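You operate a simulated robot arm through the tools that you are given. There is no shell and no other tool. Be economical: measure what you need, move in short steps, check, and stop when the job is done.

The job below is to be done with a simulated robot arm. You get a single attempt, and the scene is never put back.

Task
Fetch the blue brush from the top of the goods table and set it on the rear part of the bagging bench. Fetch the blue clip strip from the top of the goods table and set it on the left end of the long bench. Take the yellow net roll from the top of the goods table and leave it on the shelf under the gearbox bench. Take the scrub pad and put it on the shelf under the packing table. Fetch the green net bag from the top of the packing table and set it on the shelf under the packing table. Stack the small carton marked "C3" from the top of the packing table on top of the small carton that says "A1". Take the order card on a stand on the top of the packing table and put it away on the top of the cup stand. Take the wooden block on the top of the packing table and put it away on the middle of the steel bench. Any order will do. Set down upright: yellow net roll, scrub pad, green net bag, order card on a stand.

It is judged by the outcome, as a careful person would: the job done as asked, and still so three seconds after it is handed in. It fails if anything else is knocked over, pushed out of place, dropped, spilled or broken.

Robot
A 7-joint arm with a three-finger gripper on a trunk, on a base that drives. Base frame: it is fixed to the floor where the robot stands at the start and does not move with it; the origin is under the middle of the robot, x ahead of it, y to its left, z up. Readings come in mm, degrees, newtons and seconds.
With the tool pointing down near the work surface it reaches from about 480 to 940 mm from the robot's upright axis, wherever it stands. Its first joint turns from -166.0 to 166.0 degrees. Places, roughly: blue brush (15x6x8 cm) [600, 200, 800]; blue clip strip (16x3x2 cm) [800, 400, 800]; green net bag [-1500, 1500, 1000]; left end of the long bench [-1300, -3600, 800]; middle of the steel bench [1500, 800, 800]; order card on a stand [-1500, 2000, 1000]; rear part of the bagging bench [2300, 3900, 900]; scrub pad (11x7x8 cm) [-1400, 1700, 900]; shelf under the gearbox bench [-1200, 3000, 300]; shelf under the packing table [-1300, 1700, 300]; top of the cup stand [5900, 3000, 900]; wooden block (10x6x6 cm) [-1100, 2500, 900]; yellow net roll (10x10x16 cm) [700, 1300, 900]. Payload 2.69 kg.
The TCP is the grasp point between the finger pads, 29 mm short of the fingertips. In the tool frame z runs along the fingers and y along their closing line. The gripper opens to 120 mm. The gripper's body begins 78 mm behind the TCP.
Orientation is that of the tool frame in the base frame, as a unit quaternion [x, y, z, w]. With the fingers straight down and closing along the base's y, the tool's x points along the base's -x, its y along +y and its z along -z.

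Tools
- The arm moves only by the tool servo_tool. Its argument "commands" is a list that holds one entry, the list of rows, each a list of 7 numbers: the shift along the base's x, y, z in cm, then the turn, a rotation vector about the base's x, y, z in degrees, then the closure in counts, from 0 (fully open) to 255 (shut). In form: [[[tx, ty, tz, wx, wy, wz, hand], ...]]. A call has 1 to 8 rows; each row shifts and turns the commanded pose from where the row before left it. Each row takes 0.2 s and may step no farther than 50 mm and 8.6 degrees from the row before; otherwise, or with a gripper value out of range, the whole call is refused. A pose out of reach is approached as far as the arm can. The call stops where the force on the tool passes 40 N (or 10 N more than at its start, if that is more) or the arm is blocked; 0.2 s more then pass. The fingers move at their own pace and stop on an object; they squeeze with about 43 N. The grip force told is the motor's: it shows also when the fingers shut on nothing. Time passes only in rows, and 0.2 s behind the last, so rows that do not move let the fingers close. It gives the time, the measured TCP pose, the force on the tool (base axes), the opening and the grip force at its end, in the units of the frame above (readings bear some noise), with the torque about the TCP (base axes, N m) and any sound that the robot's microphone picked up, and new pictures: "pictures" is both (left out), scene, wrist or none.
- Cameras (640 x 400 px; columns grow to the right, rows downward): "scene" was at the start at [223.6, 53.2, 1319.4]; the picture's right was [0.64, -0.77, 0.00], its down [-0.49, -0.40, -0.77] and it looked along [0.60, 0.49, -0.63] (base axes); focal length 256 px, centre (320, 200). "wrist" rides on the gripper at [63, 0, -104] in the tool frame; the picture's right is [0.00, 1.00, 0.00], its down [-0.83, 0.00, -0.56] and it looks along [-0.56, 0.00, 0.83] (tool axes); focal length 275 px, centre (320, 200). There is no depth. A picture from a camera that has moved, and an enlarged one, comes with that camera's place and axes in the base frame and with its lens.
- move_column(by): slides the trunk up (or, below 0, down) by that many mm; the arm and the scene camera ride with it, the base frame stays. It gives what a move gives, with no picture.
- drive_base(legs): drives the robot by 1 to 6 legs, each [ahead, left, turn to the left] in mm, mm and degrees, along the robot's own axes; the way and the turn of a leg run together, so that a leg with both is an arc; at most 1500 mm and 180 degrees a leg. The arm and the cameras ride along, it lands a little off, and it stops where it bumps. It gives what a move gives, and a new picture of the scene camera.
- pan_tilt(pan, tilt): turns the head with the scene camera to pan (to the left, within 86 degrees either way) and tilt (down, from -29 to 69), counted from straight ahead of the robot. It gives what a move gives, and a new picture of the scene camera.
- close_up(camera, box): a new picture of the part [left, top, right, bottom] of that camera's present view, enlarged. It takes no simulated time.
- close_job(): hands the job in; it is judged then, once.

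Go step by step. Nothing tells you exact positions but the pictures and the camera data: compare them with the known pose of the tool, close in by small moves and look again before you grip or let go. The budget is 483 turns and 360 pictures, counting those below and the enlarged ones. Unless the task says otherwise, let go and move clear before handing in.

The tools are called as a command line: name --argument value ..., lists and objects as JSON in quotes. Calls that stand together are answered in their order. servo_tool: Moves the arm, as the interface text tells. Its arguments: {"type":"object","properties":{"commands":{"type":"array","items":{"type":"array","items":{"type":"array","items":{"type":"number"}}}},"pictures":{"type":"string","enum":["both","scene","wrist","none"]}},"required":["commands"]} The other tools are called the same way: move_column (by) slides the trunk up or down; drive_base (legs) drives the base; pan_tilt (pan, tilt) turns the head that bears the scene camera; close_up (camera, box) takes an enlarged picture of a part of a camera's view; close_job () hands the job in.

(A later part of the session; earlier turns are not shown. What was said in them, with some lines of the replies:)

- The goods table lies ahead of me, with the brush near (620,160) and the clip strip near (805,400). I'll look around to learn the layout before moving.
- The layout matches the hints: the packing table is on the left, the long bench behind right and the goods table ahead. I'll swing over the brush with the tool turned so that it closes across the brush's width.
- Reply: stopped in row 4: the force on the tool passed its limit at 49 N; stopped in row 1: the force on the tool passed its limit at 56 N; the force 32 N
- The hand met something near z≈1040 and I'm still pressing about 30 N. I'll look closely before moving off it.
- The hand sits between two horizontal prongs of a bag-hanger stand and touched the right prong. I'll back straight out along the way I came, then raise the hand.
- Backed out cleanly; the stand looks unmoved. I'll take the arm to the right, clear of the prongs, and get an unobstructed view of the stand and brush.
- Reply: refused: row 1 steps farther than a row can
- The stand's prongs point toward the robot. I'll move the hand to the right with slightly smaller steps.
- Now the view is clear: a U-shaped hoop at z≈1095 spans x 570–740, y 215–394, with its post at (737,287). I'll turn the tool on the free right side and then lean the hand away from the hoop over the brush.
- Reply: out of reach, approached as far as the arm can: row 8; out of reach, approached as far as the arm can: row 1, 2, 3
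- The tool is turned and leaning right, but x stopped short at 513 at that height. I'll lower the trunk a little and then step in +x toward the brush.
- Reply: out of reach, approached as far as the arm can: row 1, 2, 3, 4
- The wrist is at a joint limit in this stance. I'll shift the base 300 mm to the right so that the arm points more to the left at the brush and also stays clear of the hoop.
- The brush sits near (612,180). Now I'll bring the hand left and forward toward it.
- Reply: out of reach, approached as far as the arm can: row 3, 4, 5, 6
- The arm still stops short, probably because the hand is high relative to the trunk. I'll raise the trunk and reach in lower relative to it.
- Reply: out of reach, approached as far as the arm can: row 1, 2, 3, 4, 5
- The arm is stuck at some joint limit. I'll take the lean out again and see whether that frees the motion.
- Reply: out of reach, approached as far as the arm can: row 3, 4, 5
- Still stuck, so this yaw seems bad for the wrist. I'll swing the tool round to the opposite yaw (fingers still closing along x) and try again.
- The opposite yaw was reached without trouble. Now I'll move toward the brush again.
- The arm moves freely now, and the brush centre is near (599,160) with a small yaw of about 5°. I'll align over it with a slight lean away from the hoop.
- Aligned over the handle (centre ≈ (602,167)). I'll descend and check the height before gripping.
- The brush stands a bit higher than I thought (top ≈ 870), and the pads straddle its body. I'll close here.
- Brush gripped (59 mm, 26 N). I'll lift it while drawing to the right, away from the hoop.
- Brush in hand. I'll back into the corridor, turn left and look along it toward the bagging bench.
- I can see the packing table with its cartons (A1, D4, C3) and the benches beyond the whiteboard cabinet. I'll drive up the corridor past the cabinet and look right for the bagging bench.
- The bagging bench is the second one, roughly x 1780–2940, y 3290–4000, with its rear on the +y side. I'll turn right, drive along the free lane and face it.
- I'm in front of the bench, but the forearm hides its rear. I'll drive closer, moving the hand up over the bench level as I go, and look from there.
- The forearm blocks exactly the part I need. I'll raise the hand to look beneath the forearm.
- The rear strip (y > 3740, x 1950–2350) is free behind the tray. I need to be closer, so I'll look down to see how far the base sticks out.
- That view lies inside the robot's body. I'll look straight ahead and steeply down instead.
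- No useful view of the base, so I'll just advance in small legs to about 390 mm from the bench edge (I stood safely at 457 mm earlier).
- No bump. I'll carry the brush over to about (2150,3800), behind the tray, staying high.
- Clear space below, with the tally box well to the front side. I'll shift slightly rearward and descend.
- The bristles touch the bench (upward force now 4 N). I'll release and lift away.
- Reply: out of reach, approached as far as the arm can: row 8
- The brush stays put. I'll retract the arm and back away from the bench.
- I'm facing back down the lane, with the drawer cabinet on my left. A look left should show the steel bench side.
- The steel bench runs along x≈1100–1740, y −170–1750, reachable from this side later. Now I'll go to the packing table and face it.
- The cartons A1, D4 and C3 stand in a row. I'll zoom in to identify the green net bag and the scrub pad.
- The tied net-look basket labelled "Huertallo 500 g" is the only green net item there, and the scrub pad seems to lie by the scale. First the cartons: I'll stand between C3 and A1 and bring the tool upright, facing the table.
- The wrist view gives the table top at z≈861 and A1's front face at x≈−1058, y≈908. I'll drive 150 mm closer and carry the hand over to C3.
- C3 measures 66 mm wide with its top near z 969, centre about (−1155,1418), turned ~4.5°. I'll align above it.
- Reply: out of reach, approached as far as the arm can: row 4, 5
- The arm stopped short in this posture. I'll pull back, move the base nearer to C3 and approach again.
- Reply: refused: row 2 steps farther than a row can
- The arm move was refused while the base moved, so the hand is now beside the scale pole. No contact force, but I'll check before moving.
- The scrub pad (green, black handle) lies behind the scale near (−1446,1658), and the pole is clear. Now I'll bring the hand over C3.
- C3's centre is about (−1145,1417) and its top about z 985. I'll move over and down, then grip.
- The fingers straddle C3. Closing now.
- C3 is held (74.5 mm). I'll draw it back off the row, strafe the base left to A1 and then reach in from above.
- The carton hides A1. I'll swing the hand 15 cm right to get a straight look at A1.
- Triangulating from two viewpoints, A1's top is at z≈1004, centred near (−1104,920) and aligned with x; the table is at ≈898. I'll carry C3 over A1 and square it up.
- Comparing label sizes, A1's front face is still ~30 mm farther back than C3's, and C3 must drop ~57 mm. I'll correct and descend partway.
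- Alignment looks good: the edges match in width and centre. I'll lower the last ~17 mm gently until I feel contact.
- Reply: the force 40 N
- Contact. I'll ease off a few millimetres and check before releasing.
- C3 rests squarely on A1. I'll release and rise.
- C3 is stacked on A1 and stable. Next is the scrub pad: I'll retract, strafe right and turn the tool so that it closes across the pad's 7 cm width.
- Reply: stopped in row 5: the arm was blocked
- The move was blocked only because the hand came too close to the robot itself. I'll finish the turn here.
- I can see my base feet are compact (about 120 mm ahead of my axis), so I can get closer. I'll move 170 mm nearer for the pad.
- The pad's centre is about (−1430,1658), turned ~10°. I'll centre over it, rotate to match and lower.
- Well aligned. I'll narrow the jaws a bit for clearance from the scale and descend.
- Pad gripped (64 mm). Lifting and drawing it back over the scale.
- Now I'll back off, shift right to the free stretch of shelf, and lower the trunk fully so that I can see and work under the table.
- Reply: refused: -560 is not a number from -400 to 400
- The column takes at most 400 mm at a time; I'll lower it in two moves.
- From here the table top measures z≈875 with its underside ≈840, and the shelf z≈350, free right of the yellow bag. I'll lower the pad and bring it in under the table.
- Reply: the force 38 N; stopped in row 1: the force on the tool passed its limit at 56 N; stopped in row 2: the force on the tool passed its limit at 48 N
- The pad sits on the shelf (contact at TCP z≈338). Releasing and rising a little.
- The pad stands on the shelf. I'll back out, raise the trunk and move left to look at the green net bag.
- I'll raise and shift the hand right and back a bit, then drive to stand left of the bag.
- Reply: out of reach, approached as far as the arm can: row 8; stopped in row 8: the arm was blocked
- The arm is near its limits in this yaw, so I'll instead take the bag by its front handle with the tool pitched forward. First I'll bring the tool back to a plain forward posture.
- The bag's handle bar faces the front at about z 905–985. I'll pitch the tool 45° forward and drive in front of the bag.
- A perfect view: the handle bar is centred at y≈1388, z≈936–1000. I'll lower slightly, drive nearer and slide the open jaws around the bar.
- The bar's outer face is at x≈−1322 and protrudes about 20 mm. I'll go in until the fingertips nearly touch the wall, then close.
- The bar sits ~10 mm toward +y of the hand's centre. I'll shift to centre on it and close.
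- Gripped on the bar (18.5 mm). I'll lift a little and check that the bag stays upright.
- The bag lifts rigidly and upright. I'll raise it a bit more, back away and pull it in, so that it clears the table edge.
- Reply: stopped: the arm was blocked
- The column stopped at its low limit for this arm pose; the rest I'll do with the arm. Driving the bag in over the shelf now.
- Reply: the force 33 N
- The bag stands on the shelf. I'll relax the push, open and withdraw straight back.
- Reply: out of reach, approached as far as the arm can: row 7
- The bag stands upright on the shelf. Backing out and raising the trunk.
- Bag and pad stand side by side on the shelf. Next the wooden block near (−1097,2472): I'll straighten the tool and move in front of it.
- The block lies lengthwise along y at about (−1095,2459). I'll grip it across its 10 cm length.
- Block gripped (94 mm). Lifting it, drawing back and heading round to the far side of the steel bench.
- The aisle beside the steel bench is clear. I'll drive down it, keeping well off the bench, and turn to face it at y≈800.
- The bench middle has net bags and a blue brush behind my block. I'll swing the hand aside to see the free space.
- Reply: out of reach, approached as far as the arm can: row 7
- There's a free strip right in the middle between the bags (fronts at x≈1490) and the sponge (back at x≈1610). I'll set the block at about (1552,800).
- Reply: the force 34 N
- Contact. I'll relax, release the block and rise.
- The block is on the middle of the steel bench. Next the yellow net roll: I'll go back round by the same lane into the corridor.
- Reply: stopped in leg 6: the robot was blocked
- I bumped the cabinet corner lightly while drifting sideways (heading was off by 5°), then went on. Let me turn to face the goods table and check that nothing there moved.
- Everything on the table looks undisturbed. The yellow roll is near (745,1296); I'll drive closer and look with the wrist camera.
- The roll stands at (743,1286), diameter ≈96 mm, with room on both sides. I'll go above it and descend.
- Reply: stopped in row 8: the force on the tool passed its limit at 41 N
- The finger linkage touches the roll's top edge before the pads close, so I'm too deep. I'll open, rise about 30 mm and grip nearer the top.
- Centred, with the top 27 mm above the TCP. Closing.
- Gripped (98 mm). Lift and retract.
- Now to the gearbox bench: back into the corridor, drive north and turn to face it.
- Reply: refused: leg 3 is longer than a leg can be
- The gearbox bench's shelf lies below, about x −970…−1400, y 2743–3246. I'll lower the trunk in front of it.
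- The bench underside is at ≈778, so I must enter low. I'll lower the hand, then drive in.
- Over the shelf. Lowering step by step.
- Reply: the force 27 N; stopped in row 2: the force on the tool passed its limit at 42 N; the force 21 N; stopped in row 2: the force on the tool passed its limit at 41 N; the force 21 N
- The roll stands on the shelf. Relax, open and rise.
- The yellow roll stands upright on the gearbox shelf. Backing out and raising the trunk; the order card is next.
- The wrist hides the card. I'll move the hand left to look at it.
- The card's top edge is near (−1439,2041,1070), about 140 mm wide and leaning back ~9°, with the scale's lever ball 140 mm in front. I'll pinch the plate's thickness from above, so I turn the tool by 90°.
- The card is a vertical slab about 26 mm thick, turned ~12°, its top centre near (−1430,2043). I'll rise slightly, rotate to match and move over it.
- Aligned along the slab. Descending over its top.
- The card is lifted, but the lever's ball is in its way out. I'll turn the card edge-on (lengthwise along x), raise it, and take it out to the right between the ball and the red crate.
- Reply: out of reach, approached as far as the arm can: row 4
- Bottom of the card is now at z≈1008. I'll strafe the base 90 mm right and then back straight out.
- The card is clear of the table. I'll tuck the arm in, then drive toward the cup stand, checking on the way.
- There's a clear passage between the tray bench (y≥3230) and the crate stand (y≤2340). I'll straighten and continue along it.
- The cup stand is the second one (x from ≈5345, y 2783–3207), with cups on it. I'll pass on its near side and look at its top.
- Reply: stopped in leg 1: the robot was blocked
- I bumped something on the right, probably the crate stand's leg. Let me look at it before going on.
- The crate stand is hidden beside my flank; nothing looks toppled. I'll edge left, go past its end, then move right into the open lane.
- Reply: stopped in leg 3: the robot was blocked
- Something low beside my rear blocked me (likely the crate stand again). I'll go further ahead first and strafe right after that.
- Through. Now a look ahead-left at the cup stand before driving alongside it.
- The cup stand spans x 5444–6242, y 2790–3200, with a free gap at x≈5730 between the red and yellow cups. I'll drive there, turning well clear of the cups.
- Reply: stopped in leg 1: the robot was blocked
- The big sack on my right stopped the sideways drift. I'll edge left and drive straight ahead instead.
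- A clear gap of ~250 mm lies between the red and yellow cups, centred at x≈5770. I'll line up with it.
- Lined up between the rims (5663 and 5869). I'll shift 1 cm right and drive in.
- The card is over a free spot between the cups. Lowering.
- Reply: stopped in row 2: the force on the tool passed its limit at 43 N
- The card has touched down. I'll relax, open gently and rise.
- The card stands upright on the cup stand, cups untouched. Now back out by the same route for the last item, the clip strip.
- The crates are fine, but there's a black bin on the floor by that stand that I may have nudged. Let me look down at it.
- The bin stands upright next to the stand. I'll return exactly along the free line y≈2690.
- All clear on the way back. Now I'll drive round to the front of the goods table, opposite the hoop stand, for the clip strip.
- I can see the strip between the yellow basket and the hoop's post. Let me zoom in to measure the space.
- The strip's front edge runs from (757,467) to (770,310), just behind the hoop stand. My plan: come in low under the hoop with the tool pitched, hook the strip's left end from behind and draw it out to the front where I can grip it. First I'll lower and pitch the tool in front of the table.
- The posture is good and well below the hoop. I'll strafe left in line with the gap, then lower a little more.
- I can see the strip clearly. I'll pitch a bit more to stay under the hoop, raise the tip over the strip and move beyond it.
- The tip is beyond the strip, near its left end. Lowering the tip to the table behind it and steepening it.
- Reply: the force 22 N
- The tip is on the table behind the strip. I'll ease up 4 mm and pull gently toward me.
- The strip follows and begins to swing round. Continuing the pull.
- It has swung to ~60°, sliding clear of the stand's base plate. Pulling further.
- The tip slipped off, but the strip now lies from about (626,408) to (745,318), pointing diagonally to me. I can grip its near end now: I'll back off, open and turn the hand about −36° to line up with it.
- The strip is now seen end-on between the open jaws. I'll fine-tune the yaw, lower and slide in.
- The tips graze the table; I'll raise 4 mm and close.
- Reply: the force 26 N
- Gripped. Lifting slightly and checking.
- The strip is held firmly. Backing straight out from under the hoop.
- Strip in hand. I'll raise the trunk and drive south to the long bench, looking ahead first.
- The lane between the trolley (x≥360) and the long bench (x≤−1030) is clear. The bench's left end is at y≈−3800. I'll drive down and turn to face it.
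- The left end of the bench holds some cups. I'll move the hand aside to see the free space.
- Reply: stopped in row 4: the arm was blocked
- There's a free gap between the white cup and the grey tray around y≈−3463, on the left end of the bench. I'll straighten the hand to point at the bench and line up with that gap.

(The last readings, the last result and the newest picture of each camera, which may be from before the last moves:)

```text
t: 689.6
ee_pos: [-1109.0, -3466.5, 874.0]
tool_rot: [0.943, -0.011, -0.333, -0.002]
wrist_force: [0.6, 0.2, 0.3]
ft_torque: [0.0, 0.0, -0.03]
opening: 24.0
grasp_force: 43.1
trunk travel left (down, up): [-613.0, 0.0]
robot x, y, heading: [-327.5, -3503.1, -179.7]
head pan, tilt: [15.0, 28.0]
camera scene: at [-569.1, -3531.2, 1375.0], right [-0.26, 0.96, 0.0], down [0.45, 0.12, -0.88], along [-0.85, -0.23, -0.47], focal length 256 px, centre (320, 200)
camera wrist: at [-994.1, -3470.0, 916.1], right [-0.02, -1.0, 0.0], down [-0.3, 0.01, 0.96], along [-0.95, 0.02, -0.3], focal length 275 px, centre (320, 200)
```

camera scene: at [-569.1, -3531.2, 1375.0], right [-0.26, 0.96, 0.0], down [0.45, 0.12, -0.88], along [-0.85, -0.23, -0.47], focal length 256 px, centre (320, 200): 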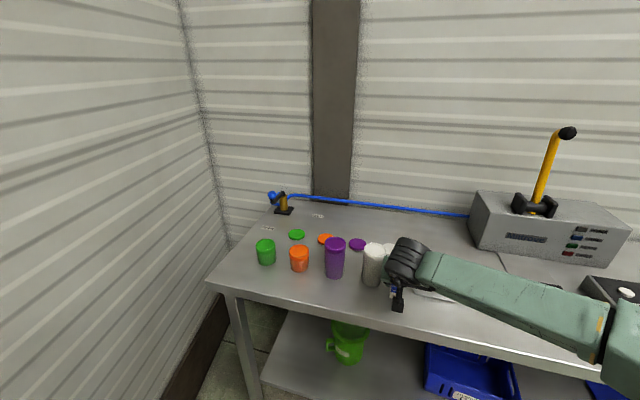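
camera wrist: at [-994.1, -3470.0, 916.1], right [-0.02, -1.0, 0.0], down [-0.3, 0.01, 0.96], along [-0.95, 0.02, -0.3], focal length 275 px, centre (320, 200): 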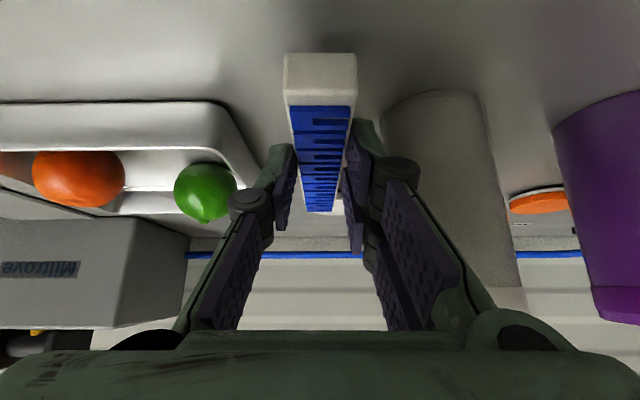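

The gap is as measured; I'll centre in it (1 cm right) and lower.

servo_tool --commands '[[[0, 1, 0, 0, 0, 0, 255], [0, 0, -1.5, 0, 0, 0, 255], [0, 0, -1, 0, 0, 0, 255], [0, 0, 0, 0, 0, 0, 255]]]' --pictures "wrist"

```text
t: 690.6
ee_pos: [-1108.7, -3455.7, 856.8]
tool_rot: [0.941, -0.012, -0.339, -0.002]
wrist_force: [-4.0, 1.3, 29.3]
ft_torque: [-0.3, 0.7, -0.11]
opening: 23.9
grasp_force: 42.8
trunk travel left (down, up): [-613.0, 0.0]
robot x, y, heading: [-325.2, -3503.9, -179.6]
head pan, tilt: [15.0, 28.0]
camera wrist: at [-994.1, -3458.7, 896.5], right [-0.02, -1.0, 0.0], down [-0.29, 0.01, 0.96], along [-0.96, 0.02, -0.29], focal length 275 px, centre (320, 200)
```

wrist: 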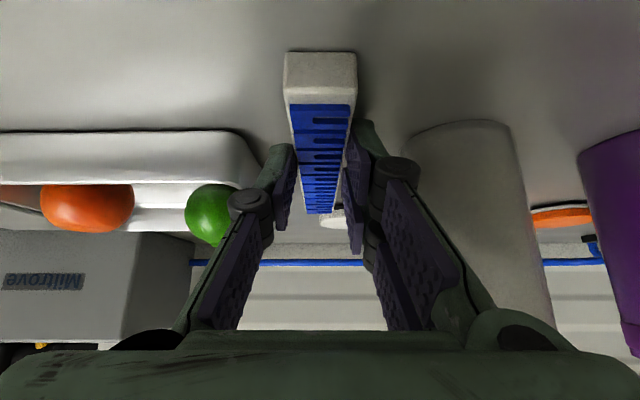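

Contact with the bench. Ease off, open and withdraw.

servo_tool --commands '[[[0, 0, 0.4, 0, 0, 0, 255], [0, 0, 0, 0, 0, 0, 200], [0, 0, 0, 0, 0, 0, 155], [0, 0, 0, 0, 0, 0, 150], [0.8, 0, 1, 0, 0, 0, 150], [1.5, 0, 2, 0, 0, 0, 150], [2.5, 0, 3, 0, 0, 0, 150], [3, 0, 3, 0, 0, 0, 150]]]' --pictures "both"

```text
t: 692.4
ee_pos: [-1030.0, -3461.1, 942.4]
tool_rot: [0.944, -0.009, -0.33, 0.002]
wrist_force: [0.3, 0.0, -0.1]
ft_torque: [-0.03, 0.02, -0.02]
opening: 49.5
grasp_force: 0.0
trunk travel left (down, up): [-613.0, 0.0]
robot x, y, heading: [-329.8, -3509.8, -179.5]
head pan, tilt: [15.0, 28.0]
camera scene: at [-568.9, -3531.4, 1374.9], right [-0.26, 0.96, 0.0], down [0.45, 0.12, -0.88], along [-0.85, -0.23, -0.47], focal length 256 px, centre (320, 200)
camera wrist: at [-915.8, -3462.6, 984.7], right [-0.01, -1.0, 0.01], down [-0.3, 0.01, 0.95], along [-0.95, 0.01, -0.3], focal length 275 px, centre (320, 200)
```

scene: 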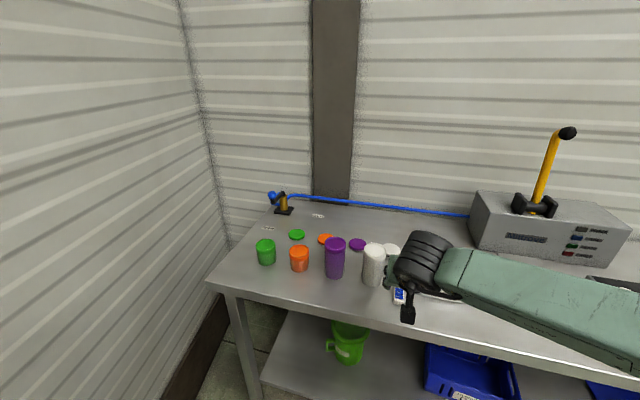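
wrist: 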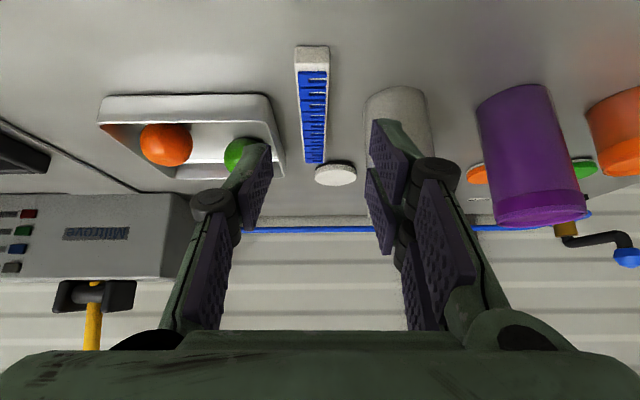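

The strip lies flat on the left end of the long bench. I'll back the arm clear for a last check.

drive_base --legs '[[-250, 0, 0]]'

close_up --camera "scene" --box '[200, 160, 460, 330]'

```text
t: 694.2
ee_pos: [-779.5, -3455.9, 943.8]
tool_rot: [0.943, -0.012, -0.333, 0.003]
wrist_force: [0.3, 0.5, 0.7]
ft_torque: [-0.02, 0.02, -0.01]
opening: 49.5
grasp_force: 0.1
trunk travel left (down, up): [-613.0, 0.0]
robot x, y, heading: [-75.3, -3504.8, -179.8]
head pan, tilt: [15.0, 28.0]
camera scene: at [-317.9, -3530.0, 1375.1], right [-0.26, 0.96, 0.0], down [0.45, 0.12, -0.88], along [-0.85, -0.23, -0.47], focal length 256 px, centre (320, 200)
```

scene: 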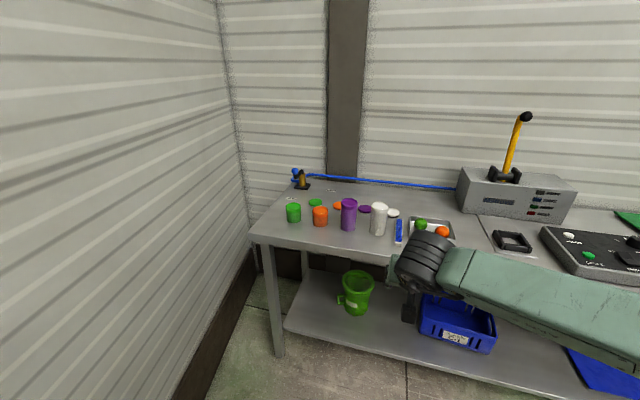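

```text
2.35 times, centred on (330, 245) of scene
camera zoom: at [-317.9, -3530.0, 1375.1], right [-0.26, 0.96, 0.0], down [0.45, 0.12, -0.88], along [-0.85, -0.23, -0.47], focal length 603 px, centre (296, 94)
```

zoom: 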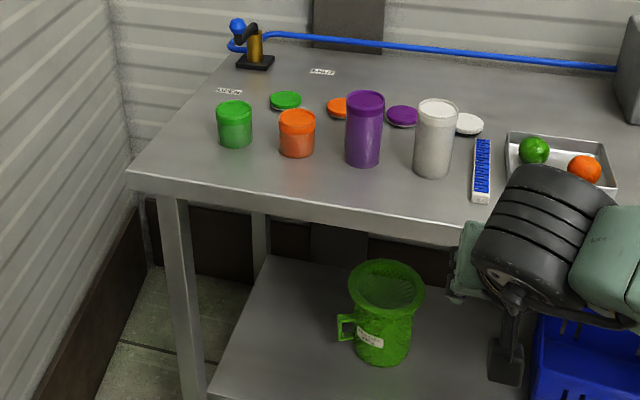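

All eight items have been placed and the arm is clear, so I'm handing the job in.

close_job

```text
The job is handed in.
```

I placed all eight items where you asked and let go of each one. The net roll, scrub pad, net bag and order card were standing upright when I left them. Nothing fell, spilled or broke that I could see.

I did touch a few things on the way, and I can't rule out that some shifted slightly:
- **Hoop stand:** early on, the hand pressed a hanger prong on the goods table with about 50 N. The stand looked unmoved afterwards.
- **Cabinet:** the base bumped the corner of the cabinet at the end of the goods table. Nothing there looked out of place.
- **Crate stand and floor bin:** I was blocked twice beside the crate stand, by the stand or the black bin next to it. Both were upright afterwards, but I had no exact earlier position to compare the bin against.
- **White sack:** the base stopped once against the big sack near the cup stand.

Two placements to know about:
- **Clip strip:** it was under the hoop stand, so I dragged it out along the table before gripping it. It now lies at about y = −3460, which is on the left third of the long bench but not at the very end.
- **Net bag:** the only green net item on top of the packing table was the rimmed mesh one labelled "Huertallo 500 g", so that is the one I moved.
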